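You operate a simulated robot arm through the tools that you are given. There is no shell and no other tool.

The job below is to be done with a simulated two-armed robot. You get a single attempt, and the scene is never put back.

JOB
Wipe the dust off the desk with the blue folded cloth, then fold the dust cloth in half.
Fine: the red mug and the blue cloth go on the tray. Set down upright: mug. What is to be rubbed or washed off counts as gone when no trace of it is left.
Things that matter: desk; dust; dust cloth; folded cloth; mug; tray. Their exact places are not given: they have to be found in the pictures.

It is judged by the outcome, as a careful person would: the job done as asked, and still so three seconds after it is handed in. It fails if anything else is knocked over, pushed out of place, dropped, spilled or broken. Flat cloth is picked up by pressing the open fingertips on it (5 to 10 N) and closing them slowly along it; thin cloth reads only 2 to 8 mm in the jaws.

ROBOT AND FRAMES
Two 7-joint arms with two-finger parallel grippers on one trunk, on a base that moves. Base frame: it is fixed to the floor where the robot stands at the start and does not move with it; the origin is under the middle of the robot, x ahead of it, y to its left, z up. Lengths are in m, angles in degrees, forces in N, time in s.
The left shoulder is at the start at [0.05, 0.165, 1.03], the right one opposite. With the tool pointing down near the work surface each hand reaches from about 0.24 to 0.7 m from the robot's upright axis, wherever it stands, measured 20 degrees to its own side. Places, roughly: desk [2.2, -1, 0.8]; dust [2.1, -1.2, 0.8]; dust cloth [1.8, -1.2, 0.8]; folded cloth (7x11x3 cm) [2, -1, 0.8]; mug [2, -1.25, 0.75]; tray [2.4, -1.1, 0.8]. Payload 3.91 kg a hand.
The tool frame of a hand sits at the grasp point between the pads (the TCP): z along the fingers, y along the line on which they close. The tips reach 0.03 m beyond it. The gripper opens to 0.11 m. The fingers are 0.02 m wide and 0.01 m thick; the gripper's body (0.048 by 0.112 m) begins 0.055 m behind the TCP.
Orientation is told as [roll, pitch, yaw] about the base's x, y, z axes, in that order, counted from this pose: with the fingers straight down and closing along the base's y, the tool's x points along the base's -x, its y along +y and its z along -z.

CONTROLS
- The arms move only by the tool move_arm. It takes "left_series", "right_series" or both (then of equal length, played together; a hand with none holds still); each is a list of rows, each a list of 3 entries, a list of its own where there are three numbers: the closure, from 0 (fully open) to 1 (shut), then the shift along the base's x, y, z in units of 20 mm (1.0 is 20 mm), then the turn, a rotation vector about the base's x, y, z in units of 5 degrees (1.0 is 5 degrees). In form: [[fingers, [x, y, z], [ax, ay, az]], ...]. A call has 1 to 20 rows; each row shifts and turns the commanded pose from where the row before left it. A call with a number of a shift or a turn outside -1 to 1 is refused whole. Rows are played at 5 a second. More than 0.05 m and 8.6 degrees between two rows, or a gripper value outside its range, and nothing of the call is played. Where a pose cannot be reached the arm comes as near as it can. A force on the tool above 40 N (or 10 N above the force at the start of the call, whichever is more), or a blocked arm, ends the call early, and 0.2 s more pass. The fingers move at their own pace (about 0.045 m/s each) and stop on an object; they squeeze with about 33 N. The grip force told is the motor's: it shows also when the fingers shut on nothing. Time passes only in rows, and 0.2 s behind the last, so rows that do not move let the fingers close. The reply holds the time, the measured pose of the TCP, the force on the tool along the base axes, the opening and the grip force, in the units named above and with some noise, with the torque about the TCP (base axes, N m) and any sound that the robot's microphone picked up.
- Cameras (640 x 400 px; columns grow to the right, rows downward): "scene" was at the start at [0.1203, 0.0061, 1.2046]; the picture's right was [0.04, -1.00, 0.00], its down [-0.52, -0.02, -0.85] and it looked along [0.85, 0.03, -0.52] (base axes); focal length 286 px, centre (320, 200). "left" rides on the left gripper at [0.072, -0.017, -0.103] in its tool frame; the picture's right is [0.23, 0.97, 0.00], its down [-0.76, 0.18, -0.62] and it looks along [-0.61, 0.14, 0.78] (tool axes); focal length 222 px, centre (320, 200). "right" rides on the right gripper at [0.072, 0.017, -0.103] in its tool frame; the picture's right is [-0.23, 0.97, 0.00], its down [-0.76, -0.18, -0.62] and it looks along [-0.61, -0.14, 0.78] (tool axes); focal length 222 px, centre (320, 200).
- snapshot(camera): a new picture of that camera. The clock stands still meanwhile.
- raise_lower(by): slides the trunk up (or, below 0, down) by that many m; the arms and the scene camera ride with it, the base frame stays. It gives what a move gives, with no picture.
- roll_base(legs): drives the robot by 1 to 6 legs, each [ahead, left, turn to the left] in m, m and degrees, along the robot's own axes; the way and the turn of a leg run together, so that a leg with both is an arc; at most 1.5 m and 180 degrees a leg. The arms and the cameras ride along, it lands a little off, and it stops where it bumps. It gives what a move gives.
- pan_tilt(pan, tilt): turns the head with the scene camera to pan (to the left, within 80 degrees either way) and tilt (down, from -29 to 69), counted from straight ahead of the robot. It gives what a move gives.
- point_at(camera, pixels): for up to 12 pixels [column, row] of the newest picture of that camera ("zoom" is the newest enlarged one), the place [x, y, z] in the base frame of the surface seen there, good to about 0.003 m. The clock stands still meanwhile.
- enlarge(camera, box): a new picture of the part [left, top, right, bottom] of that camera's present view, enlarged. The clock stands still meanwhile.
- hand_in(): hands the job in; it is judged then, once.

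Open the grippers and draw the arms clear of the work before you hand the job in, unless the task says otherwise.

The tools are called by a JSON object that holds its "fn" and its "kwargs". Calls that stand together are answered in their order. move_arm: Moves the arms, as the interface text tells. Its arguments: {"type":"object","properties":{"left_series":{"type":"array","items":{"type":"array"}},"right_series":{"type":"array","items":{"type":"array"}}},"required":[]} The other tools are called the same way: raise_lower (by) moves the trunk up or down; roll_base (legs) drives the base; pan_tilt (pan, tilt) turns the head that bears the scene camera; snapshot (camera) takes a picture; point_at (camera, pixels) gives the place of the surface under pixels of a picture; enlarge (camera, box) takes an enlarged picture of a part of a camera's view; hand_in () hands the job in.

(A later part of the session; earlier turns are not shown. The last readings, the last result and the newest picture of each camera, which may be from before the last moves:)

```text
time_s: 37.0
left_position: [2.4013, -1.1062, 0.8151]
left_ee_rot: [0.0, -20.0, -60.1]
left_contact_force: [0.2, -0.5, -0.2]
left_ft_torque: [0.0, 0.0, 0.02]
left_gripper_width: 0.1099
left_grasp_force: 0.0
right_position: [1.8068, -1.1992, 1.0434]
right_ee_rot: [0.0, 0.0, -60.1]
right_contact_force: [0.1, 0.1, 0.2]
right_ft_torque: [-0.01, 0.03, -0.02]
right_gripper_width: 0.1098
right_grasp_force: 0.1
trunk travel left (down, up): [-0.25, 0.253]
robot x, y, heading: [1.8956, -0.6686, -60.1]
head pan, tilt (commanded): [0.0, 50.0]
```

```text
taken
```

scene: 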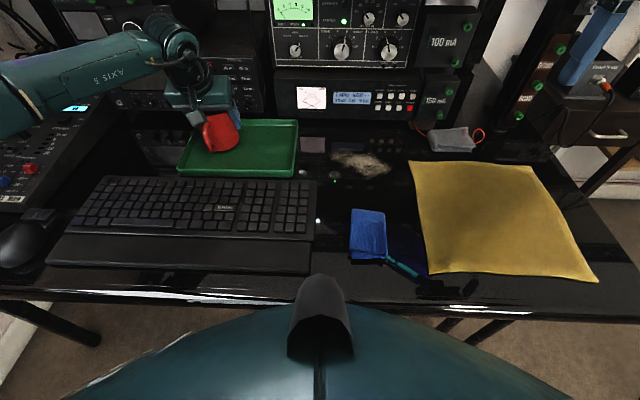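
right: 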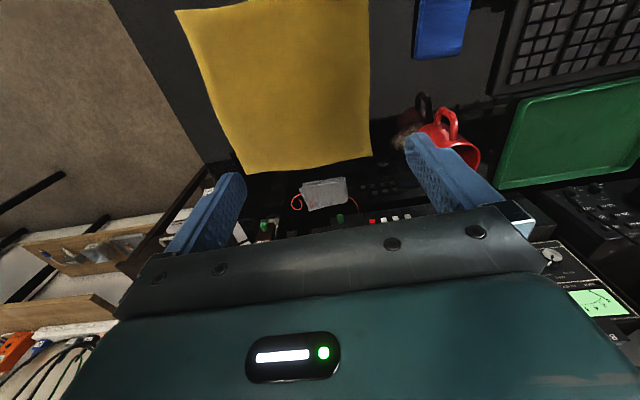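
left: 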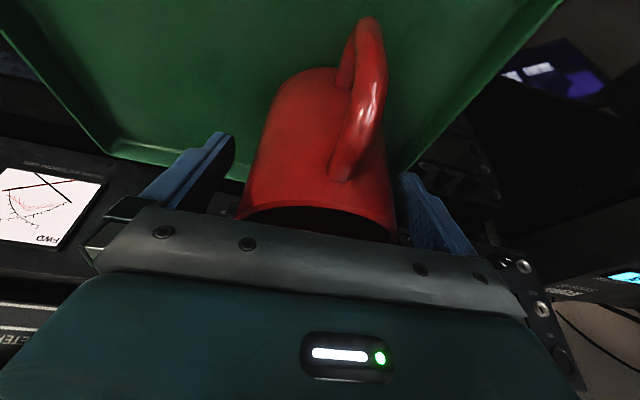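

The fingers are free of the mug. I raise straight up 80 mm, then back away from the shelf while rising.

{"fn": "move_arm", "kwargs": {"left_series": [[0, [0, 0, 0.8], [0, 0, 0]], [0, [0, 0, 0.8], [0, 0, 0]], [0, [0, 0, 0.8], [0, 0, 0]], [0, [0, 0, 0.8], [0, 0, 0]], [0, [0, 0, 0.8], [0, 0, 0]], [0, [-0.4, 0.7, 0.5], [0, 0, 0]], [0, [-0.5, 0.85, 0.5], [0, 0, 0]], [0, [-0.5, 0.85, 0.5], [0, 0, 0]], [0, [-0.5, 0.85, 0.5], [0, 0, 0]], [0, [-0.5, 0.85, 0], [0, 0, 0]], [0, [-0.5, 0.85, 0], [0, 0, 0]]]}}

{"fn": "snapshot", "kwargs": {"camera": "scene"}}

{"fn": "enlarge", "kwargs": {"camera": "scene", "box": [300, 120, 440, 290]}}

{"fn": "enlarge", "kwargs": {"camera": "scene", "box": [150, 70, 310, 190]}}

```text
time_s: 39.4
left_position: [2.3436, -1.0083, 0.9348]
left_ee_rot: [0.0, -19.9, -59.9]
left_contact_force: [-0.2, -1.1, 0.3]
left_ft_torque: [0.0, 0.0, 0.0]
left_gripper_width: 0.1099
left_grasp_force: 0.1
right_position: [1.8066, -1.1985, 1.044]
right_ee_rot: [0.0, -0.1, -60.1]
right_contact_force: [0.4, -0.1, -0.1]
right_ft_torque: [0.01, -0.01, -0.02]
right_gripper_width: 0.1103
right_grasp_force: 0.1
trunk travel left (down, up): [-0.25, 0.253]
robot x, y, heading: [1.8941, -0.6655, -60.1]
head pan, tilt (commanded): [0.0, 50.0]
```

```text
taken
```

scene: 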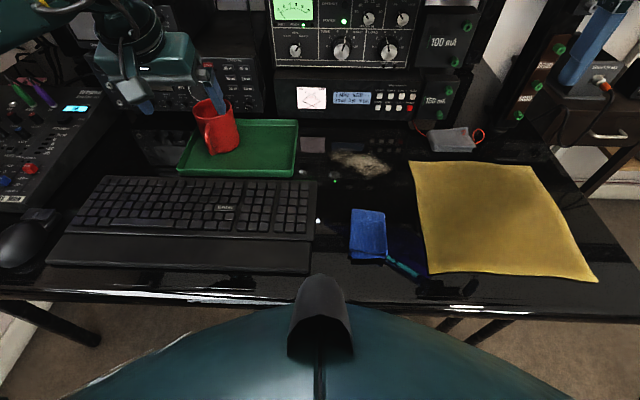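

```text
2.35 times, centred on (370, 205) of scene
```

zoom: 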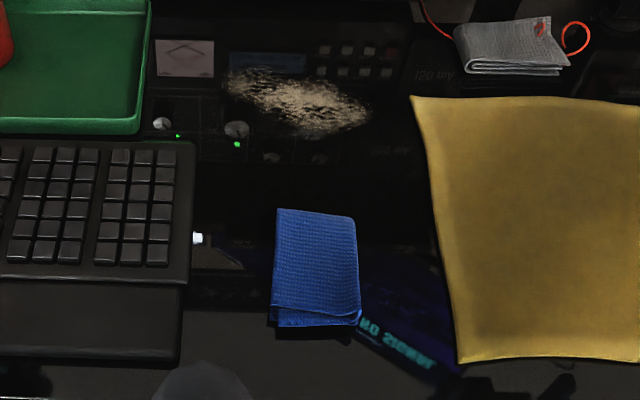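

```text
3.33 times, centred on (230, 130) of scene
```

zoom: 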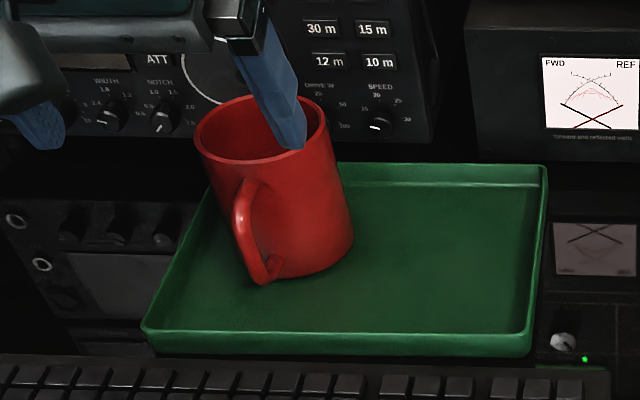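

The mug stands on the tray. Now the dust patch (zoom2 about (230-370, 70-135)) and the blue cloth (275-360, 208-325) are both free; I enlarge again to measure them.

{"fn": "enlarge", "kwargs": {"camera": "scene", "box": [320, 135, 410, 190]}}

{"fn": "point_at", "kwargs": {"camera": "zoom", "pixels": [[70, 120], [150, 80], [90, 95], [500, 200], [480, 255], [370, 290], [250, 220], [420, 160], [300, 190], [330, 110], [150, 170], [505, 235]]}}

{"fn": "enlarge", "kwargs": {"camera": "scene", "box": [330, 195, 410, 275]}}

```text
7.11 times, centred on (365, 162) of scene
```

zoom: 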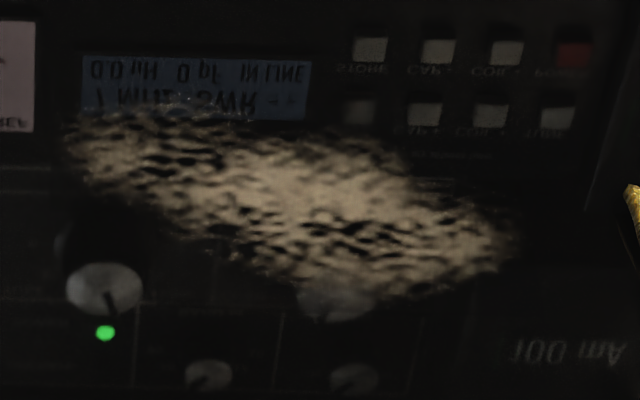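

```text
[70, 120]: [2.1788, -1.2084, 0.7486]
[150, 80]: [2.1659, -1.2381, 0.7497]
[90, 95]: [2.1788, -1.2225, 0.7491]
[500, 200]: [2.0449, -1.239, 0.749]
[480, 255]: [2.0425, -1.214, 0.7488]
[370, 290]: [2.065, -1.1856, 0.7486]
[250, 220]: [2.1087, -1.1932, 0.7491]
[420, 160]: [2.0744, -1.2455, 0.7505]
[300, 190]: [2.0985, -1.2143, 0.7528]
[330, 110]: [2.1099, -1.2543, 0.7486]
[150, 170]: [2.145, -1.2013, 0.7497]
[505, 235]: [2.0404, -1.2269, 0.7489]
```

```text
5.00 times, centred on (370, 235) of scene
```

zoom: 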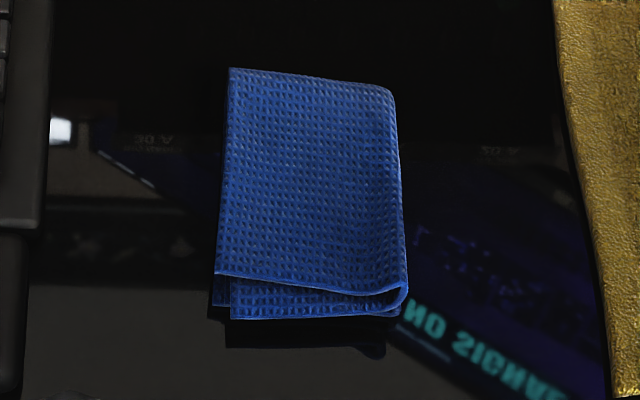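

The dust spans about 0.53-0.62 m ahead and 0.02-0.155 m to the right of the robot axis. Now I measure the blue cloth's corners and thickness.

{"fn": "point_at", "kwargs": {"camera": "zoom", "pixels": [[232, 72], [390, 92], [400, 285], [220, 272], [310, 180], [235, 315], [405, 300], [310, 240], [310, 110], [375, 180], [245, 180], [300, 310]]}}

```text
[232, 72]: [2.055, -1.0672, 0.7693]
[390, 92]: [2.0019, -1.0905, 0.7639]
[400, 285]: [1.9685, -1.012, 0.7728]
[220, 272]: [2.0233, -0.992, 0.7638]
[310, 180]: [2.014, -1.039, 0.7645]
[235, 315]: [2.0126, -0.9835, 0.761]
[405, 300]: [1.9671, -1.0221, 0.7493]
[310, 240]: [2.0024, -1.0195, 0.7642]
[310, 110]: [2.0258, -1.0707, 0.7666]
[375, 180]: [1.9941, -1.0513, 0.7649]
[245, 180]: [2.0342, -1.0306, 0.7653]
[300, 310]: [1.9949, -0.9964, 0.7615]
```

The cloth is about 6 x 8.5 cm, 1.5 cm thick, centre [2.012,-1.040], its long axis at heading -67°. I bring the left hand above it at z 0.87, turning the yaw to -67.5°.

{"fn": "move_arm", "kwargs": {"left_series": [[0, [-0.975, -0.094, -0.19], [0, 0, -0.5]], [0, [-0.975, -0.094, -0.19], [0, 0, -0.5]], [0, [-0.975, -0.094, -0.19], [0, 0, -0.5]], [0, [-0.975, -0.094, -0.19], [0, 0, 0]], [0, [-0.975, -0.094, -0.19], [0, 0, 0]], [0, [-0.975, -0.094, -0.19], [0, 0, 0]], [0, [-0.975, -0.094, -0.19], [0, 0, 0]], [0, [-0.975, -0.094, -0.19], [0, 0, 0]], [0, [-0.975, -0.094, -0.19], [0, 0, 0]], [0, [-0.975, -0.094, -0.19], [0, 0, 0]], [0, [-0.975, -0.094, -0.19], [0, 0, 0]], [0, [-0.975, -0.094, -0.19], [0, 0, 0]], [0, [-0.975, -0.094, -0.19], [0, 0, 0]], [0, [-0.975, -0.094, -0.19], [0, 0, 0]], [0, [-0.975, -0.094, -0.19], [0, 0, 0]], [0, [-0.975, -0.094, -0.19], [0, 0, 0]], [0, [-0.975, -0.094, -0.19], [0, 0, 0]], [0, [0, 0, 0], [0, 0, 0]]]}}

{"fn": "snapshot", "kwargs": {"camera": "scene"}}

{"fn": "snapshot", "kwargs": {"camera": "left"}}

```text
time_s: 43.2
left_position: [2.0117, -1.0405, 0.8697]
left_ee_rot: [-0.1, -20.1, -67.4]
left_contact_force: [-0.7, 0.5, 0.7]
left_ft_torque: [0.0, 0.02, 0.0]
left_gripper_width: 0.1098
left_grasp_force: 0.1
right_position: [1.8076, -1.1988, 1.0437]
right_ee_rot: [0.0, 0.0, -60.0]
right_contact_force: [-0.5, 0.2, -0.4]
right_ft_torque: [0.03, 0.03, -0.02]
right_gripper_width: 0.11
right_grasp_force: 0.2
trunk travel left (down, up): [-0.25, 0.253]
robot x, y, heading: [1.8907, -0.6726, -60.1]
head pan, tilt (commanded): [0.0, 50.0]
```

```text
taken
```

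scene: 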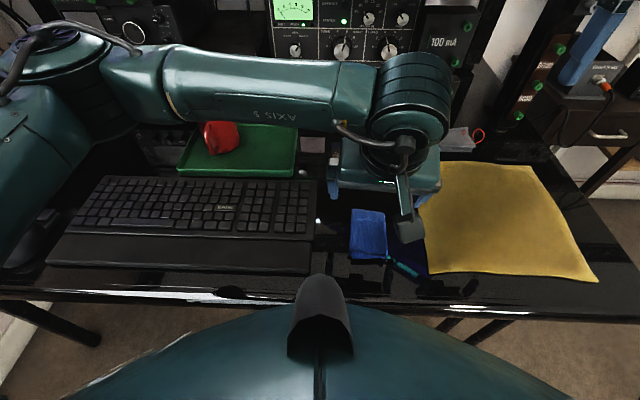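

```text
taken
```

left: 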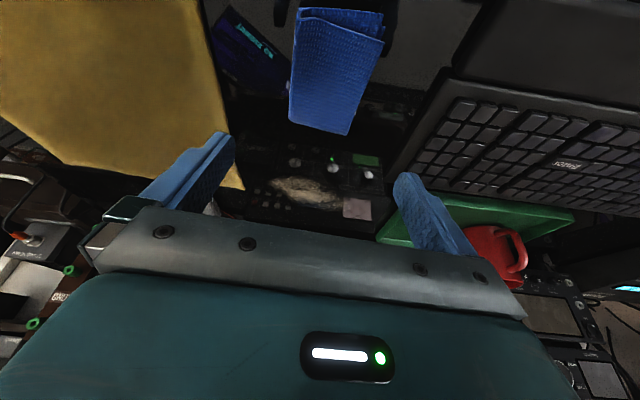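

The blue cloth is centred between the fingers (left picture (330,72)), with about 3 cm free to the keyboard and yellow cloth. I lower to TCP z 0.787.

{"fn": "move_arm", "kwargs": {"left_series": [[0.1, [0, 0, -0.8], [0, 0, 0]], [0.1, [0, 0, -0.8], [0, 0, 0]], [0.1, [0, 0, -0.8], [0, 0, 0]], [0.1, [0, 0, -0.8], [0, 0, 0]], [0.1, [0, 0, -0.6], [0, 0, 0]], [0.1, [0, 0, -0.3], [0, 0, 0]], [0.1, [0, 0, 0], [0, 0, 0]]]}}

{"fn": "snapshot", "kwargs": {"camera": "left"}}

{"fn": "snapshot", "kwargs": {"camera": "scene"}}

```text
time_s: 44.8
left_position: [2.0131, -1.0409, 0.7872]
left_ee_rot: [0.0, -20.0, -67.4]
left_contact_force: [-0.1, -0.5, 0.3]
left_ft_torque: [-0.02, -0.03, 0.0]
left_gripper_width: 0.099
left_grasp_force: 0.0
right_position: [1.8069, -1.1998, 1.0439]
right_ee_rot: [0.0, 0.0, -60.1]
right_contact_force: [0.5, 0.1, 0.7]
right_ft_torque: [0.0, 0.01, -0.02]
right_gripper_width: 0.1101
right_grasp_force: 0.0
trunk travel left (down, up): [-0.25, 0.253]
robot x, y, heading: [1.8907, -0.6718, -60.0]
head pan, tilt (commanded): [0.0, 50.0]
```

```text
taken
```

left: 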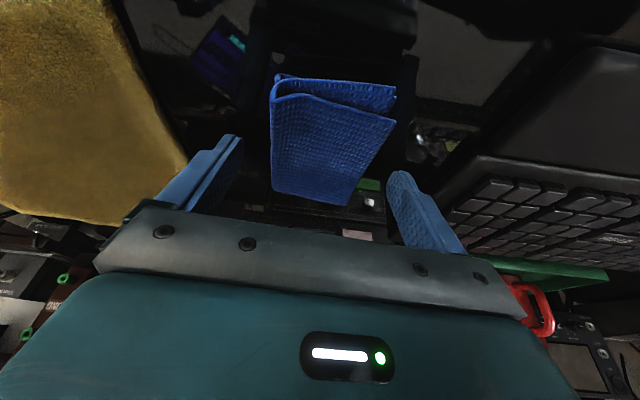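

```text
taken
```

scene: 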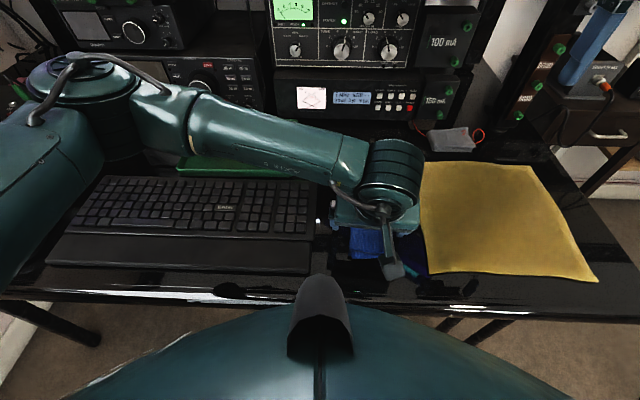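

The fingers straddle the cloth but seem to sit nearer its far end. I measure the cloth's edges in the left picture before closing.

{"fn": "point_at", "kwargs": {"camera": "left", "pixels": [[275, 188], [348, 203], [395, 120], [280, 97], [330, 150], [278, 80], [395, 88], [225, 145], [405, 185]]}}

```text
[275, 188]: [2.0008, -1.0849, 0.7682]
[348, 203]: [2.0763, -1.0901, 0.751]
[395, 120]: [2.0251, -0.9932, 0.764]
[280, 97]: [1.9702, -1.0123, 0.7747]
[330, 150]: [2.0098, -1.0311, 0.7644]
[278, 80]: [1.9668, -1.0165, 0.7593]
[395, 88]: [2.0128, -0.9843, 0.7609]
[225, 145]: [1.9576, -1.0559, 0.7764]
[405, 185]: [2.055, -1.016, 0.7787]
```

The grip line at the tips is about 1 cm past the cloth's middle, so I shift 1 cm back and begin closing slowly.

{"fn": "move_arm", "kwargs": {"left_series": [[0.15, [-0.2, 0.475, 0], [0, 0, 0]], [0.25, [0, 0, 0], [0, 0, 0]], [0.35, [0, 0, 0], [0, 0, 0]], [0.4, [0, 0, 0], [0, 0, 0]], [0.45, [0, 0, 0], [0, 0, 0]], [0.5, [0, 0, 0], [0, 0, 0]], [0.5, [0, 0, 0], [0, 0, 0]]]}}

{"fn": "snapshot", "kwargs": {"camera": "left"}}

```text
time_s: 46.4
left_position: [2.009, -1.0309, 0.7886]
left_ee_rot: [0.1, -20.1, -67.5]
left_contact_force: [0.1, 0.2, 0.4]
left_ft_torque: [-0.01, -0.03, 0.02]
left_gripper_width: 0.0608
left_grasp_force: 32.9
right_position: [1.8067, -1.1999, 1.0437]
right_ee_rot: [0.0, 0.0, -60.1]
right_contact_force: [0.7, -0.5, 0.0]
right_ft_torque: [-0.01, 0.0, 0.03]
right_gripper_width: 0.1099
right_grasp_force: 0.0
trunk travel left (down, up): [-0.25, 0.253]
robot x, y, heading: [1.8911, -0.6713, -59.9]
head pan, tilt (commanded): [0.0, 50.0]
```

```text
taken
```

left: 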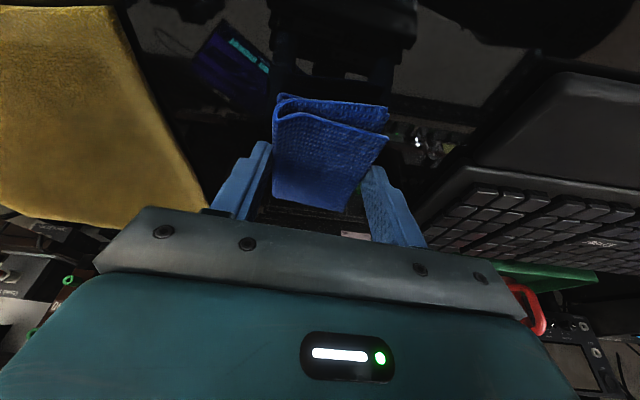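

The cloth is held (0.061 m, 33 N) and its underside stays about 7 mm below the fingertips. I lift it 50 mm and look at how it hangs.

{"fn": "move_arm", "kwargs": {"left_series": [[0.7, [0, 0, 0], [0, 0, 0]], [0.7, [0, 0, 0.5], [0, 0, 0]], [0.7, [0, 0, 1], [0, 0, 0]], [0.7, [0, 0, 1], [0, 0, 0]], [0.7, [0, 0, 0], [0, 0, 0]]]}}

{"fn": "snapshot", "kwargs": {"camera": "left"}}

{"fn": "snapshot", "kwargs": {"camera": "scene"}}

```text
time_s: 47.6
left_position: [2.0084, -1.0314, 0.8386]
left_ee_rot: [0.0, -19.9, -67.6]
left_contact_force: [-0.2, -0.1, -0.4]
left_ft_torque: [0.0, 0.05, 0.03]
left_gripper_width: 0.0611
left_grasp_force: 32.7
right_position: [1.8073, -1.2003, 1.0444]
right_ee_rot: [0.0, 0.1, -60.0]
right_contact_force: [-0.5, 0.0, 0.5]
right_ft_torque: [0.02, 0.0, 0.01]
right_gripper_width: 0.11
right_grasp_force: 0.1
trunk travel left (down, up): [-0.25, 0.253]
robot x, y, heading: [1.8932, -0.6681, -60.0]
head pan, tilt (commanded): [0.0, 50.0]
```

```text
taken
```

left: 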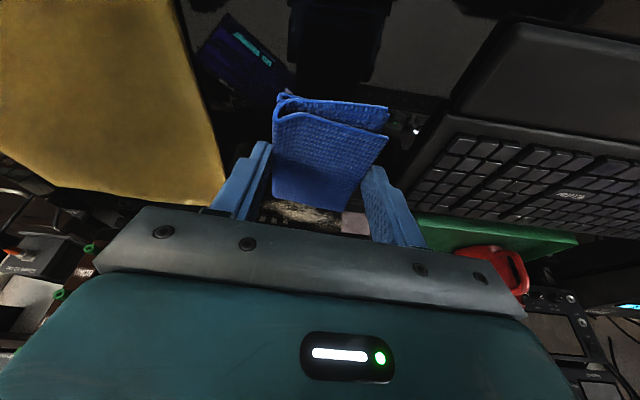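

```text
taken
```

scene: 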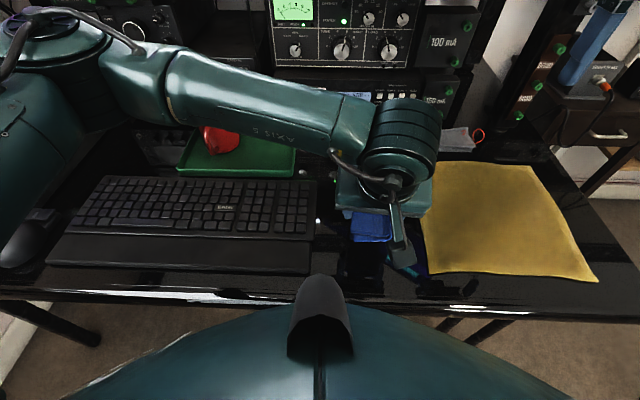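

The cloth hangs firmly and flat in the jaws. I carry it over to the left end of the dust patch.

{"fn": "move_arm", "kwargs": {"left_series": [[0.7, [0.95, -0.822, 0], [0, 0, 0]], [0.7, [0.95, -0.822, 0], [0, 0, 0]], [0.7, [0.95, -0.822, 0], [0, 0, 0]], [0.7, [0.95, -0.822, 0], [0, 0, 0]], [0.7, [0.95, -0.822, 0], [0, 0, 0]], [0.7, [0.95, -0.822, 0], [0, 0, 0]], [0.7, [0.95, -0.822, 0], [0, 0, 0]], [0.7, [0.95, -0.822, 0], [0, 0, 0]], [0.7, [0, 0, 0], [0, 0, 0]]]}}

{"fn": "snapshot", "kwargs": {"camera": "left"}}

{"fn": "snapshot", "kwargs": {"camera": "scene"}}

```text
time_s: 49.6
left_position: [2.1606, -1.1621, 0.8369]
left_ee_rot: [0.0, -20.0, -67.6]
left_contact_force: [0.0, 0.4, -0.3]
left_ft_torque: [0.0, -0.04, 0.02]
left_gripper_width: 0.0607
left_grasp_force: 32.6
right_position: [1.806, -1.2001, 1.043]
right_ee_rot: [0.0, -0.1, -60.1]
right_contact_force: [0.4, -0.5, -0.6]
right_ft_torque: [0.0, 0.02, 0.02]
right_gripper_width: 0.11
right_grasp_force: 0.0
trunk travel left (down, up): [-0.25, 0.253]
robot x, y, heading: [1.8939, -0.667, -60.0]
head pan, tilt (commanded): [0.0, 50.0]
```

```text
taken
```

left: 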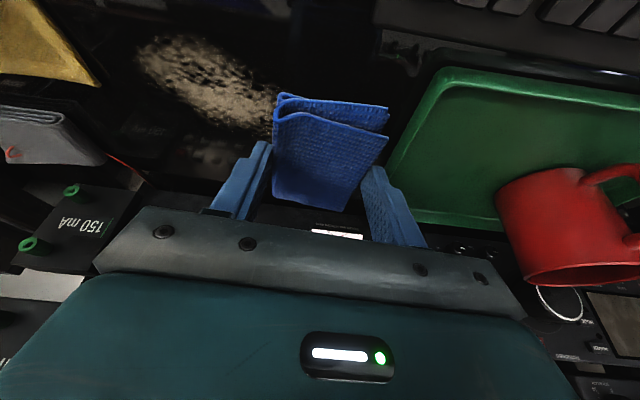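

```text
taken
```

scene: 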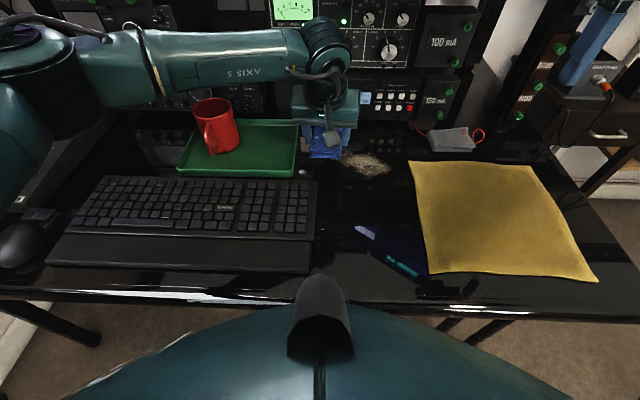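

The cloth is over the left end of the dust, about 3 cm clear of the tray. I lower it to just above the desk, then press down in small steps.

{"fn": "move_arm", "kwargs": {"left_series": [[0.7, [0, 0, -0.8], [0, 0, 0]], [0.7, [0, 0, -0.8], [0, 0, 0]], [0.7, [0, 0, -0.7], [0, 0, 0]], [0.7, [0, 0, -0.1], [0, 0, 0]], [0.7, [0, 0, -0.05], [0, 0, 0]], [0.7, [0, 0, 0], [0, 0, 0]]]}}

```text
time_s: 51.0
left_position: [2.1611, -1.1625, 0.7882]
left_ee_rot: [0.1, -20.0, -67.5]
left_contact_force: [0.4, -1.0, 0.2]
left_ft_torque: [0.01, 0.02, -0.01]
left_gripper_width: 0.0607
left_grasp_force: 33.1
right_position: [1.8073, -1.1984, 1.0435]
right_ee_rot: [0.0, 0.0, -60.0]
right_contact_force: [-0.2, 0.6, 0.0]
right_ft_torque: [0.03, 0.02, 0.03]
right_gripper_width: 0.1099
right_grasp_force: 0.1
trunk travel left (down, up): [-0.25, 0.253]
robot x, y, heading: [1.8944, -0.6705, -60.1]
head pan, tilt (commanded): [0.0, 50.0]
```

No press yet at TCP z 0.788. I go on down in 1 mm steps to build up a few newtons.

{"fn": "move_arm", "kwargs": {"left_series": [[0.7, [0, 0, -0.05], [0, 0, 0]], [0.7, [0, 0, -0.05], [0, 0, 0]], [0.7, [0, 0, 0], [0, 0, 0]]]}}

```text
time_s: 51.8
left_position: [2.1607, -1.1625, 0.7892]
left_ee_rot: [0.0, -20.1, -67.5]
left_contact_force: [1.3, 1.8, 6.1]
left_ft_torque: [0.16, -0.01, -0.02]
left_gripper_width: 0.0606
left_grasp_force: 33.0
right_position: [1.8075, -1.1988, 1.044]
right_ee_rot: [-0.1, -0.1, -60.1]
right_contact_force: [-0.1, 0.6, 0.0]
right_ft_torque: [-0.03, -0.01, 0.01]
right_gripper_width: 0.1102
right_grasp_force: 0.0
trunk travel left (down, up): [-0.25, 0.253]
robot x, y, heading: [1.8928, -0.6674, -60.2]
head pan, tilt (commanded): [0.0, 50.0]
```

Pressing with 6 N. I make the first stroke to the right along the patch, 0.13 m.

{"fn": "move_arm", "kwargs": {"left_series": [[0.7, [-0.601, -0.249, 0], [0, 0, 0]], [0.7, [-0.601, -0.249, 0], [0, 0, 0]], [0.7, [-0.601, -0.249, 0], [0, 0, 0]], [0.7, [-0.601, -0.249, 0], [0, 0, 0]], [0.7, [-0.601, -0.249, 0], [0, 0, 0]], [0.7, [-0.601, -0.249, 0], [0, 0, 0]], [0.7, [-0.601, -0.249, 0], [0, 0, 0]], [0.7, [-0.601, -0.249, 0], [0, 0, 0]], [0.7, [-0.601, -0.249, 0], [0, 0, 0]], [0.7, [-0.601, -0.249, 0], [0, 0, 0]], [0.7, [0, 0, 0], [0, 0, 0]]]}}

{"fn": "snapshot", "kwargs": {"camera": "left"}}

{"fn": "snapshot", "kwargs": {"camera": "scene"}}

```text
time_s: 54.2
left_position: [2.0409, -1.2122, 0.787]
left_ee_rot: [0.0, -20.2, -67.6]
left_contact_force: [3.5, 1.6, 12.5]
left_ft_torque: [-0.01, -0.11, 0.0]
left_gripper_width: 0.0607
left_grasp_force: 33.0
right_position: [1.8069, -1.1979, 1.0446]
right_ee_rot: [0.0, -0.1, -60.1]
right_contact_force: [0.5, 0.5, -0.6]
right_ft_torque: [-0.02, 0.0, -0.02]
right_gripper_width: 0.1099
right_grasp_force: 0.1
trunk travel left (down, up): [-0.25, 0.253]
robot x, y, heading: [1.8965, -0.6738, -60.4]
head pan, tilt (commanded): [0.0, 50.0]
```

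```text
taken
```

left: 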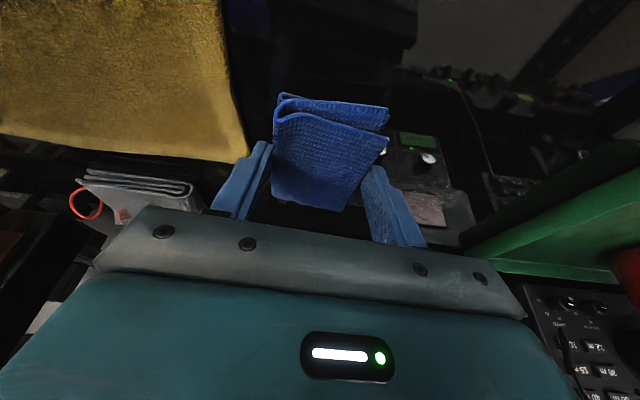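

```text
taken
```

scene: 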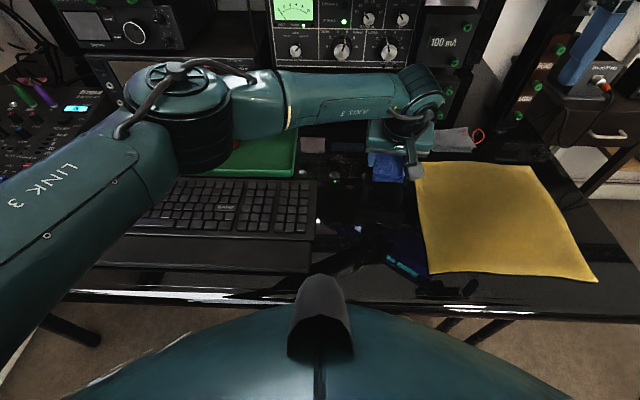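

The stroke went fine, with the force risen to 12.5 N and about 7 mm left to the yellow cloth's edge. I ease 1 mm up, shift 40 mm farther from the robot and stroke back to the left.

{"fn": "move_arm", "kwargs": {"left_series": [[0.7, [0.3, -0.6, 0.04], [0, 0, 0]], [0.7, [0.3, -0.6, 0], [0, 0, 0]], [0.7, [0.27, -0.61, 0], [0, 0, 0]], [0.7, [0.59, 0.244, 0], [0, 0, 0]], [0.7, [0.59, 0.244, 0], [0, 0, 0]], [0.7, [0.59, 0.244, 0], [0, 0, 0]], [0.7, [0.59, 0.244, 0], [0, 0, 0]], [0.7, [0.59, 0.244, 0], [0, 0, 0]], [0.7, [0.59, 0.244, 0], [0, 0, 0]], [0.7, [0.59, 0.244, 0], [0, 0, 0]], [0.7, [0.59, 0.244, 0], [0, 0, 0]], [0.7, [0.59, 0.244, 0], [0, 0, 0]], [0.7, [0.59, 0.244, 0], [0, 0, 0]], [0.7, [0, 0, 0], [0, 0, 0]]]}}

{"fn": "snapshot", "kwargs": {"camera": "left"}}

{"fn": "snapshot", "kwargs": {"camera": "scene"}}

{"fn": "enlarge", "kwargs": {"camera": "scene", "box": [290, 120, 430, 210]}}

```text
time_s: 57.2
left_position: [2.1773, -1.1992, 0.7873]
left_ee_rot: [0.1, -20.1, -67.5]
left_contact_force: [0.7, 0.5, 0.1]
left_ft_torque: [-0.03, 0.03, -0.03]
left_gripper_width: 0.0608
left_grasp_force: 33.0
right_position: [1.8071, -1.1994, 1.0431]
right_ee_rot: [0.0, 0.0, -60.0]
right_contact_force: [-0.4, 0.3, 0.4]
right_ft_torque: [0.02, -0.01, 0.0]
right_gripper_width: 0.1102
right_grasp_force: 0.1
trunk travel left (down, up): [-0.25, 0.253]
robot x, y, heading: [1.8912, -0.6688, -60.1]
head pan, tilt (commanded): [0.0, 50.0]
```

```text
taken
```

left: 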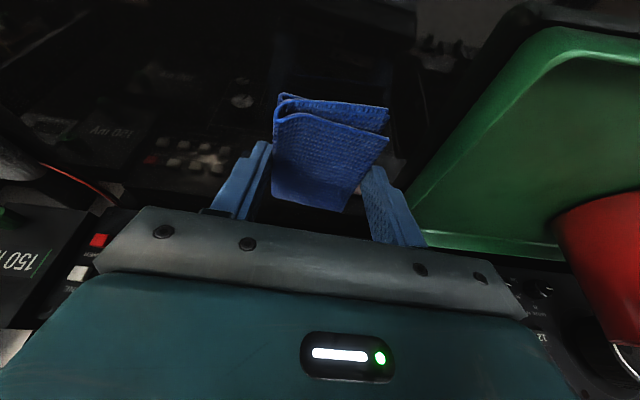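

```text
taken
```

scene: 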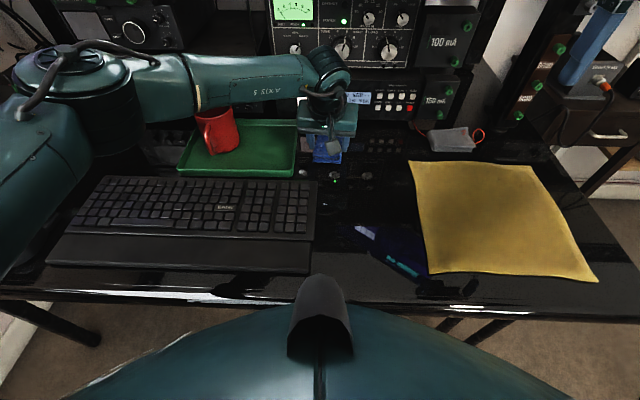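

```text
4.44 times, centred on (360, 165) of scene
```

zoom: 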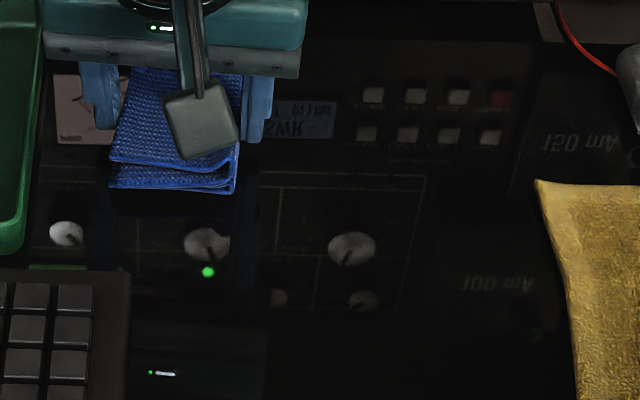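

Almost all dust is gone in the view; the force here fell to zero, so the far stroke was light on the left. I press 0.8 mm more and stroke to the right again along the far part.

{"fn": "move_arm", "kwargs": {"left_series": [[0.7, [0, 0, -0.05], [0, 0, 0]], [0.7, [0.3, 0.12, 0], [0, 0, 0]], [0.7, [-0.59, -0.244, 0], [0, 0, 0]], [0.7, [-0.59, -0.244, 0], [0, 0, 0]], [0.7, [-0.59, -0.244, 0], [0, 0, 0]], [0.7, [-0.59, -0.244, 0], [0, 0, 0]], [0.7, [-0.59, -0.244, 0], [0, 0, 0]], [0.7, [-0.59, -0.244, 0], [0, 0, 0]], [0.7, [-0.59, -0.244, 0], [0, 0, 0]], [0.7, [-0.59, -0.244, 0], [0, 0, 0]], [0.7, [-0.59, -0.244, 0], [0, 0, 0]], [0.7, [-0.59, -0.244, 0], [0, 0, 0]], [0.7, [-0.3, -0.12, 0], [0, 0, 0]], [0.7, [0, 0, 0], [0, 0, 0]]]}}

{"fn": "snapshot", "kwargs": {"camera": "scene"}}

{"fn": "enlarge", "kwargs": {"camera": "scene", "box": [290, 120, 430, 210]}}

{"fn": "snapshot", "kwargs": {"camera": "left"}}

```text
time_s: 60.2
left_position: [2.0592, -1.248, 0.7878]
left_ee_rot: [0.0, -20.1, -67.5]
left_contact_force: [3.6, 2.4, 9.1]
left_ft_torque: [-0.06, -0.14, 0.04]
left_gripper_width: 0.0608
left_grasp_force: 32.9
right_position: [1.8067, -1.198, 1.0438]
right_ee_rot: [0.0, -0.1, -60.1]
right_contact_force: [-0.2, 0.4, -0.8]
right_ft_torque: [0.0, -0.01, 0.01]
right_gripper_width: 0.1099
right_grasp_force: 0.1
trunk travel left (down, up): [-0.25, 0.253]
robot x, y, heading: [1.8947, -0.6703, -60.1]
head pan, tilt (commanded): [0.0, 50.0]
```

```text
taken
```

scene: 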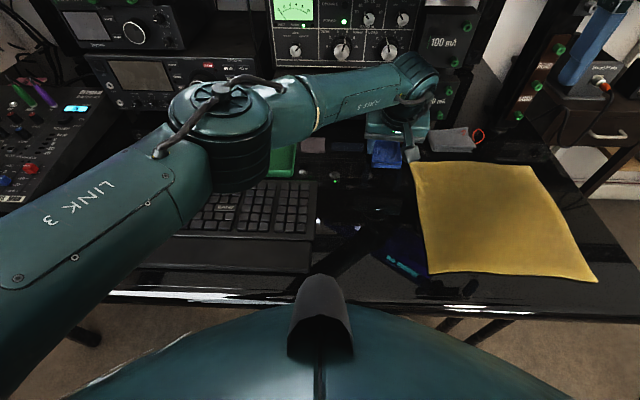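

```text
4.44 times, centred on (360, 165) of scene
```

zoom: 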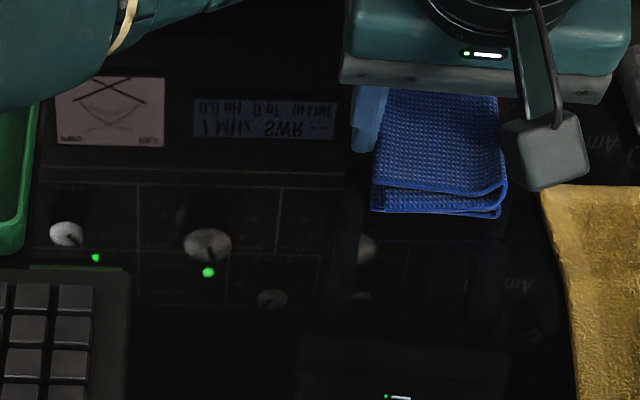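

```text
taken
```

left: 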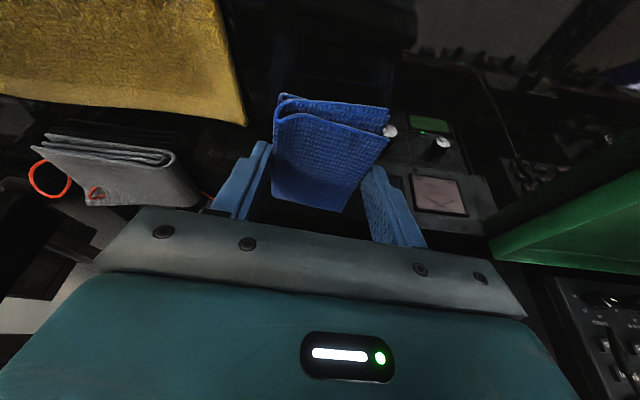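

The left part is clean now. I do one more pass: a middle stroke to the left, then a near stroke back to the right, so no trace stays.

{"fn": "move_arm", "kwargs": {"left_series": [[0.7, [-0.22, 0.58, 0], [0, 0, 0]], [0.7, [-0.22, 0.58, 0], [0, 0, 0]], [0.7, [0.65, 0.27, 0], [0, 0, 0]], [0.7, [0.65, 0.27, -0.01], [0, 0, 0]], [0.7, [0.65, 0.27, -0.01], [0, 0, 0]], [0.7, [0.65, 0.27, 0], [0, 0, 0]], [0.7, [0.65, 0.27, -0.01], [0, 0, 0]], [0.7, [0.65, 0.27, 0], [0, 0, 0]], [0.7, [0.65, 0.27, 0], [0, 0, 0]], [0.7, [0.65, 0.27, 0], [0, 0, 0]], [0.7, [0.65, 0.27, 0], [0, 0, 0]], [0.7, [0, 0, 0], [0, 0, 0]]]}}

{"fn": "move_arm", "kwargs": {"left_series": [[0.7, [-0.22, 0.58, 0], [0, 0, 0]], [0.7, [-0.22, 0.58, 0], [0, 0, 0]], [0.7, [-0.65, -0.27, 0], [0, 0, 0]], [0.7, [-0.65, -0.27, 0], [0, 0, 0]], [0.7, [-0.65, -0.27, 0], [0, 0, 0]], [0.7, [-0.65, -0.27, 0], [0, 0, 0]], [0.7, [-0.65, -0.27, 0.01], [0, 0, 0]], [0.7, [-0.65, -0.27, 0.01], [0, 0, 0]], [0.7, [-0.65, -0.27, 0], [0, 0, 0]], [0.7, [-0.65, -0.27, 0], [0, 0, 0]], [0.7, [-0.65, -0.27, 0], [0, 0, 0]], [0.7, [0, 0, 0], [0, 0, 0]]]}}

{"fn": "snapshot", "kwargs": {"camera": "scene"}}

```text
time_s: 62.8
left_position: [2.165, -1.1773, 0.7884]
left_ee_rot: [0.1, -20.2, -67.6]
left_contact_force: [-4.1, -0.8, 10.1]
left_ft_torque: [-0.11, 0.22, -0.01]
left_gripper_width: 0.0608
left_grasp_force: 33.0
right_position: [1.8063, -1.1976, 1.0428]
right_ee_rot: [0.0, -0.1, -60.1]
right_contact_force: [0.5, 0.9, 0.2]
right_ft_torque: [-0.04, -0.01, 0.03]
right_gripper_width: 0.1099
right_grasp_force: 0.1
trunk travel left (down, up): [-0.25, 0.253]
robot x, y, heading: [1.8957, -0.6698, -60.2]
head pan, tilt (commanded): [0.0, 50.0]
```

```text
time_s: 65.4
left_position: [2.0406, -1.2014, 0.7871]
left_ee_rot: [0.0, -20.1, -67.7]
left_contact_force: [3.3, 1.8, 10.7]
left_ft_torque: [-0.09, -0.21, 0.04]
left_gripper_width: 0.0607
left_grasp_force: 33.0
right_position: [1.8069, -1.1984, 1.0449]
right_ee_rot: [0.0, -0.1, -60.1]
right_contact_force: [0.2, 0.8, 0.2]
right_ft_torque: [0.02, -0.02, 0.03]
right_gripper_width: 0.1098
right_grasp_force: 0.0
trunk travel left (down, up): [-0.25, 0.253]
robot x, y, heading: [1.889, -0.6686, -60.1]
head pan, tilt (commanded): [0.0, 50.0]
```

```text
taken
```

scene: 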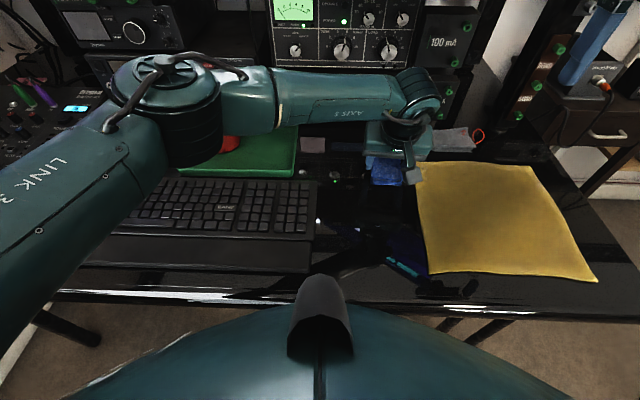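

Both strokes kept 10 N of contact. I lift the cloth straight up 80 mm and look at the wiped area.

{"fn": "move_arm", "kwargs": {"left_series": [[0.7, [0, 0, 0.8], [0, 0, 0]], [0.7, [0, 0, 0.8], [0, 0, 0]], [0.7, [0, 0, 0.8], [0, 0, 0]], [0.7, [0, 0, 0.8], [0, 0, 0]], [0.7, [0, 0, 0.8], [0, 0, 0]], [0.7, [0, 0, 0], [0, 0, 0]]]}}

{"fn": "snapshot", "kwargs": {"camera": "scene"}}

{"fn": "enlarge", "kwargs": {"camera": "scene", "box": [310, 125, 430, 200]}}

{"fn": "snapshot", "kwargs": {"camera": "left"}}

```text
time_s: 66.8
left_position: [2.0401, -1.2027, 0.8662]
left_ee_rot: [0.0, -20.0, -67.5]
left_contact_force: [0.1, 0.3, -0.2]
left_ft_torque: [0.0, -0.02, 0.01]
left_gripper_width: 0.061
left_grasp_force: 32.7
right_position: [1.8087, -1.1982, 1.0426]
right_ee_rot: [0.0, -0.1, -60.2]
right_contact_force: [0.8, 0.5, -0.4]
right_ft_torque: [-0.05, -0.01, -0.01]
right_gripper_width: 0.1102
right_grasp_force: 0.1
trunk travel left (down, up): [-0.25, 0.253]
robot x, y, heading: [1.8932, -0.6719, -59.8]
head pan, tilt (commanded): [0.0, 50.0]
```

```text
taken
```

scene: 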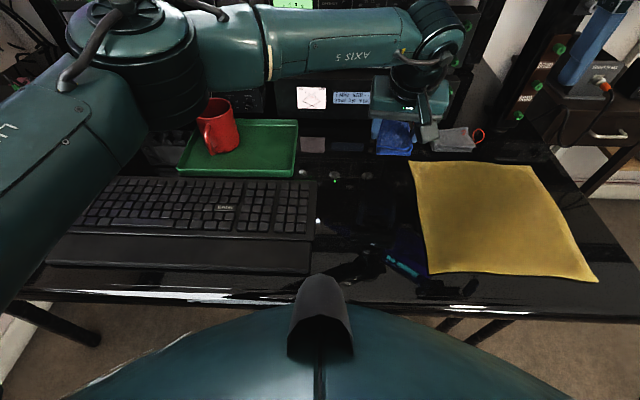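

```text
5.33 times, centred on (370, 162) of scene
```

zoom: 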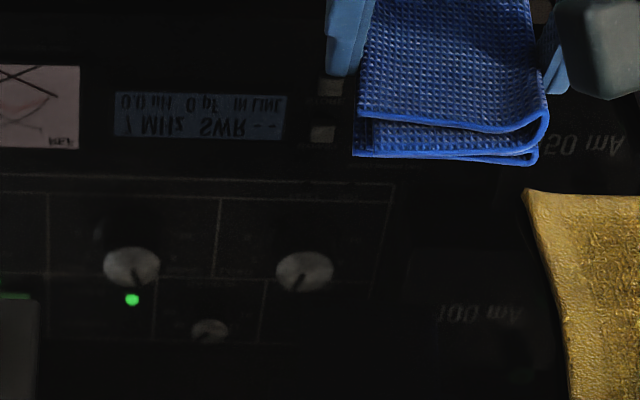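

```text
taken
```

left: 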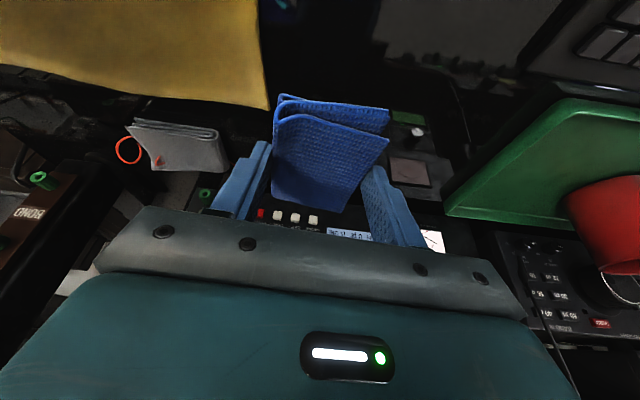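

The wiped area looks clean (only reflections of the radio remain). I carry the cloth to the tray's right half at TCP [2.294,-1.114], turning it to the tray's direction.

{"fn": "move_arm", "kwargs": {"left_series": [[0.7, [0.976, 0.341, 0], [0, 0, 0]], [0.7, [0.976, 0.341, 0], [0, 0, 0]], [0.7, [0.976, 0.341, 0], [0, 0, 0]], [0.7, [0.976, 0.341, 0], [0, 0, 0.5]], [0.7, [0.976, 0.341, 0], [0, 0, 0.5]], [0.7, [0.976, 0.341, 0], [0, 0, 0.5]], [0.7, [0.976, 0.341, 0], [0, 0, 0]], [0.7, [0.976, 0.341, 0], [0, 0, 0]], [0.7, [0.976, 0.341, 0], [0, 0, 0]], [0.7, [0.976, 0.341, 0], [0, 0, 0]], [0.7, [0.976, 0.341, 0], [0, 0, 0]], [0.7, [0.976, 0.341, 0], [0, 0, 0]], [0.7, [0.976, 0.341, 0], [0, 0, 0]], [0.7, [0, 0, 0], [0, 0, 0]]]}}

{"fn": "snapshot", "kwargs": {"camera": "scene"}}

{"fn": "snapshot", "kwargs": {"camera": "left"}}

{"fn": "enlarge", "kwargs": {"camera": "scene", "box": [320, 130, 430, 200]}}

```text
time_s: 69.8
left_position: [2.2937, -1.114, 0.8668]
left_ee_rot: [-0.1, -20.0, -60.1]
left_contact_force: [0.4, -1.0, -1.2]
left_ft_torque: [-0.01, 0.0, 0.01]
left_gripper_width: 0.0608
left_grasp_force: 32.8
right_position: [1.8062, -1.1991, 1.0441]
right_ee_rot: [0.1, -0.1, -60.1]
right_contact_force: [-0.3, 0.3, -0.4]
right_ft_torque: [0.03, 0.02, 0.0]
right_gripper_width: 0.11
right_grasp_force: 0.1
trunk travel left (down, up): [-0.25, 0.253]
robot x, y, heading: [1.8918, -0.6686, -60.2]
head pan, tilt (commanded): [0.0, 50.0]
```

```text
taken
```

scene: 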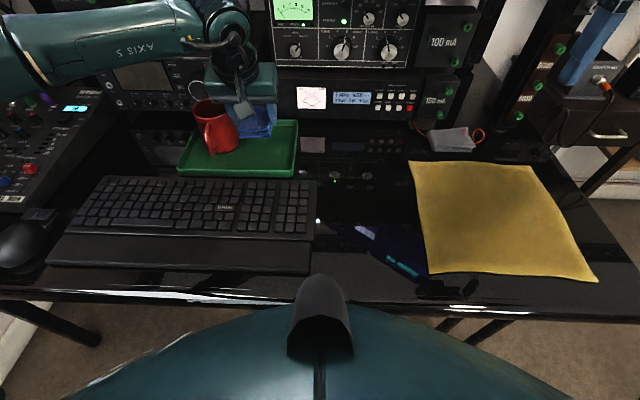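

```text
taken
```

left: 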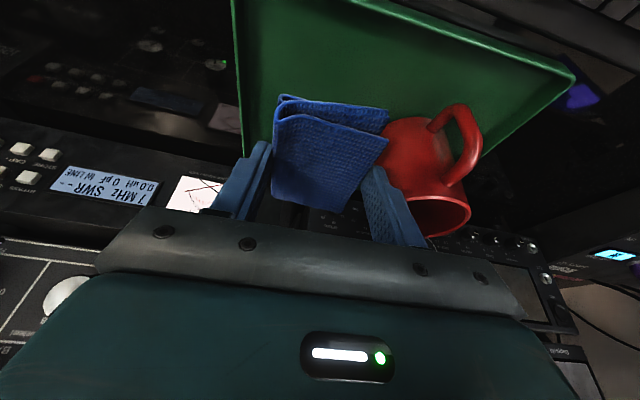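

```text
5.71 times, centred on (375, 165) of scene
```

zoom: 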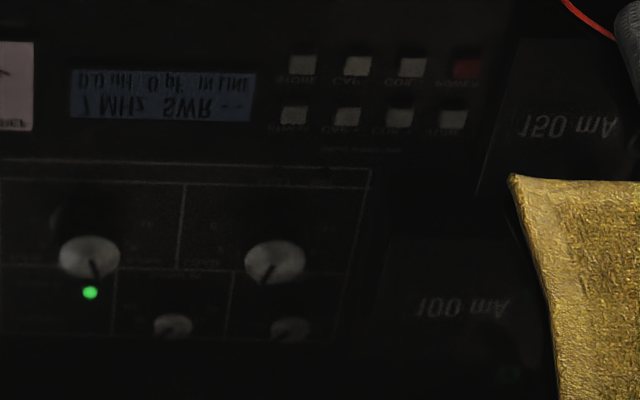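

The desk is clean where the patch was. The cloth hangs over the tray's right half beside the mug with about 3 cm spare; I lower it toward the tray floor.

{"fn": "move_arm", "kwargs": {"left_series": [[0.7, [0, 0, -0.8], [0, 0, 0]], [0.7, [0, 0, -0.8], [0, 0, 0]], [0.7, [0, 0, -0.8], [0, 0, 0]], [0.7, [0, 0, -0.8], [0, 0, 0]], [0.7, [0, 0, -0.3], [0, 0, 0]], [0.7, [0, 0, -0.1], [0, 0, 0]], [0.7, [0, 0, 0], [0, 0, 0]]]}}

{"fn": "snapshot", "kwargs": {"camera": "left"}}

```text
time_s: 71.4
left_position: [2.2937, -1.1137, 0.7936]
left_ee_rot: [0.0, -20.0, -60.2]
left_contact_force: [-0.9, 0.6, -0.9]
left_ft_torque: [0.01, 0.01, 0.01]
left_gripper_width: 0.0609
left_grasp_force: 32.2
right_position: [1.8074, -1.1995, 1.0438]
right_ee_rot: [0.0, 0.0, -60.1]
right_contact_force: [-0.3, -0.9, 0.6]
right_ft_torque: [0.05, 0.01, -0.03]
right_gripper_width: 0.11
right_grasp_force: 0.0
trunk travel left (down, up): [-0.25, 0.253]
robot x, y, heading: [1.891, -0.6699, -60.2]
head pan, tilt (commanded): [0.0, 50.0]
```

```text
taken
```

left: 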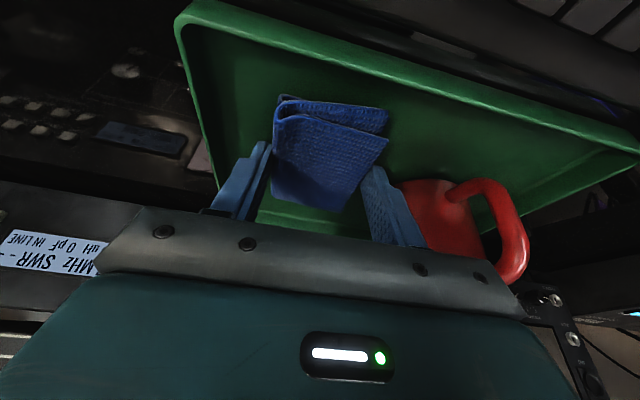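

Still about 2 mm up, no contact. I set it down and open the fingers only to about 78 mm, then rise straight.

{"fn": "move_arm", "kwargs": {"left_series": [[0.7, [0, 0, -0.08], [0, 0, 0]], [0.7, [0, 0, -0.04], [0, 0, 0]], [0.7, [0, 0, 0], [0, 0, 0]], [0.4, [0, 0, 0], [0, 0, 0]], [0.33, [0, 0, 0], [0, 0, 0]], [0.28, [0, 0, 0], [0, 0, 0]], [0.28, [0, 0, 0], [0, 0, 0]]]}}

{"fn": "snapshot", "kwargs": {"camera": "left"}}

```text
time_s: 73.0
left_position: [2.2932, -1.1139, 0.7916]
left_ee_rot: [0.0, -20.0, -60.1]
left_contact_force: [-0.7, -0.5, 0.1]
left_ft_torque: [-0.01, 0.0, -0.04]
left_gripper_width: 0.0793
left_grasp_force: 0.0
right_position: [1.8079, -1.2, 1.0434]
right_ee_rot: [-0.1, 0.0, -60.1]
right_contact_force: [-0.3, 0.4, 1.0]
right_ft_torque: [-0.01, -0.04, 0.01]
right_gripper_width: 0.1098
right_grasp_force: 0.1
trunk travel left (down, up): [-0.25, 0.253]
robot x, y, heading: [1.8955, -0.6729, -60.2]
head pan, tilt (commanded): [0.0, 50.0]
```

```text
taken
```

left: 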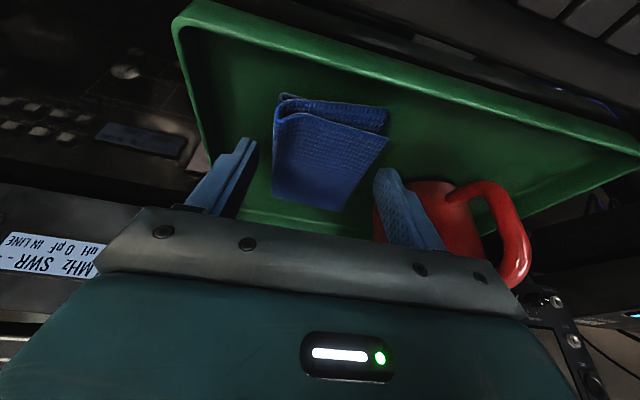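

The cloth is released and lies flat on the tray. I raise the hand straight up, then back it away toward the robot.

{"fn": "move_arm", "kwargs": {"left_series": [[0.28, [0, 0, 0.5], [0, 0, 0]], [0.28, [0, 0, 0.8], [0, 0, 0]], [0.28, [0, 0, 0.8], [0, 0, 0]], [0.28, [0, 0, 0.8], [0, 0, 0]], [0.28, [0, 0, 0.8], [0, 0, 0]], [0.28, [0, 0, 0.8], [0, 0, 0]], [0.28, [-0.4, 0.7, 0.6], [0, 0, 0]], [0.28, [-0.5, 0.85, 0.6], [0, 0, 0]], [0.28, [-0.5, 0.85, 0.6], [0, 0, 0]], [0.28, [-0.5, 0.85, 0.6], [0, 0, 0]], [0.28, [-0.5, 0.85, 0.4], [0, 0, 0]], [0.28, [-0.5, 0.85, 0], [0, 0, 0]]]}}

{"fn": "snapshot", "kwargs": {"camera": "scene"}}

{"fn": "enlarge", "kwargs": {"camera": "scene", "box": [310, 110, 610, 300]}}

{"fn": "enlarge", "kwargs": {"camera": "scene", "box": [150, 80, 330, 190]}}

```text
time_s: 75.6
left_position: [2.2362, -1.0142, 0.9383]
left_ee_rot: [0.0, -20.0, -60.0]
left_contact_force: [-0.6, 0.2, 1.1]
left_ft_torque: [-0.03, -0.02, -0.03]
left_gripper_width: 0.0791
left_grasp_force: 0.0
right_position: [1.8066, -1.1985, 1.0421]
right_ee_rot: [0.1, 0.0, -60.1]
right_contact_force: [0.4, -0.7, -0.8]
right_ft_torque: [0.02, -0.01, 0.03]
right_gripper_width: 0.11
right_grasp_force: 0.1
trunk travel left (down, up): [-0.25, 0.253]
robot x, y, heading: [1.8903, -0.6703, -60.0]
head pan, tilt (commanded): [0.0, 50.0]
```

```text
taken
```

scene: 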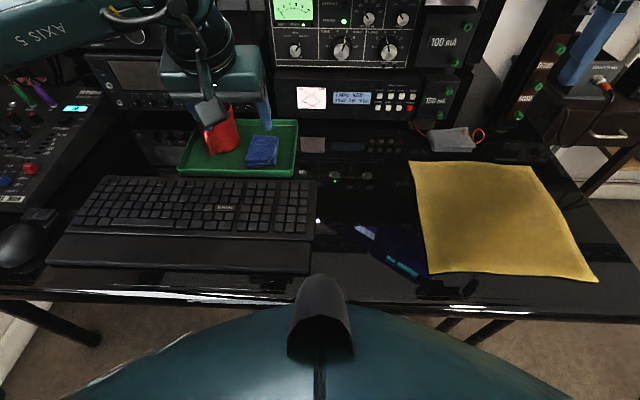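

```text
2.11 times, centred on (460, 205) of scene
```

zoom: 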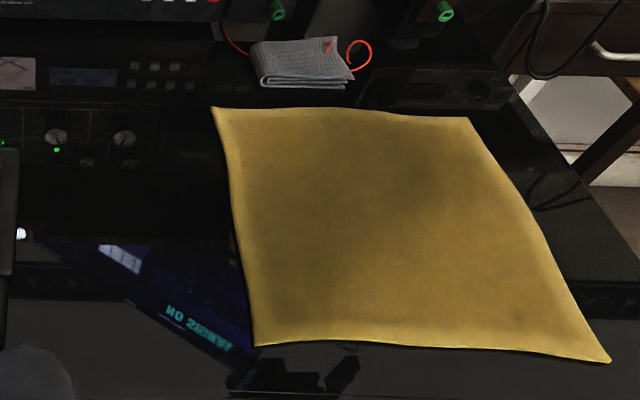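

```text
3.56 times, centred on (240, 135) of scene
```

zoom: 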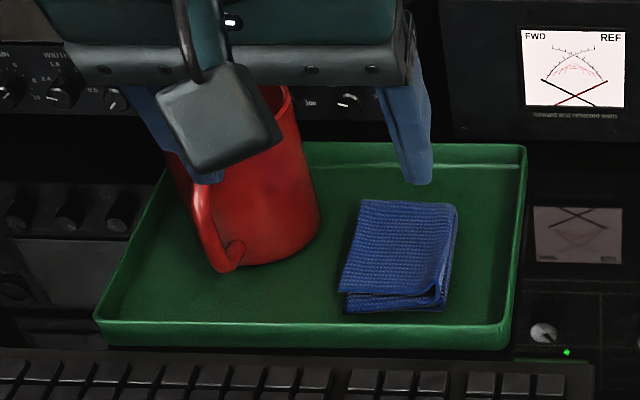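

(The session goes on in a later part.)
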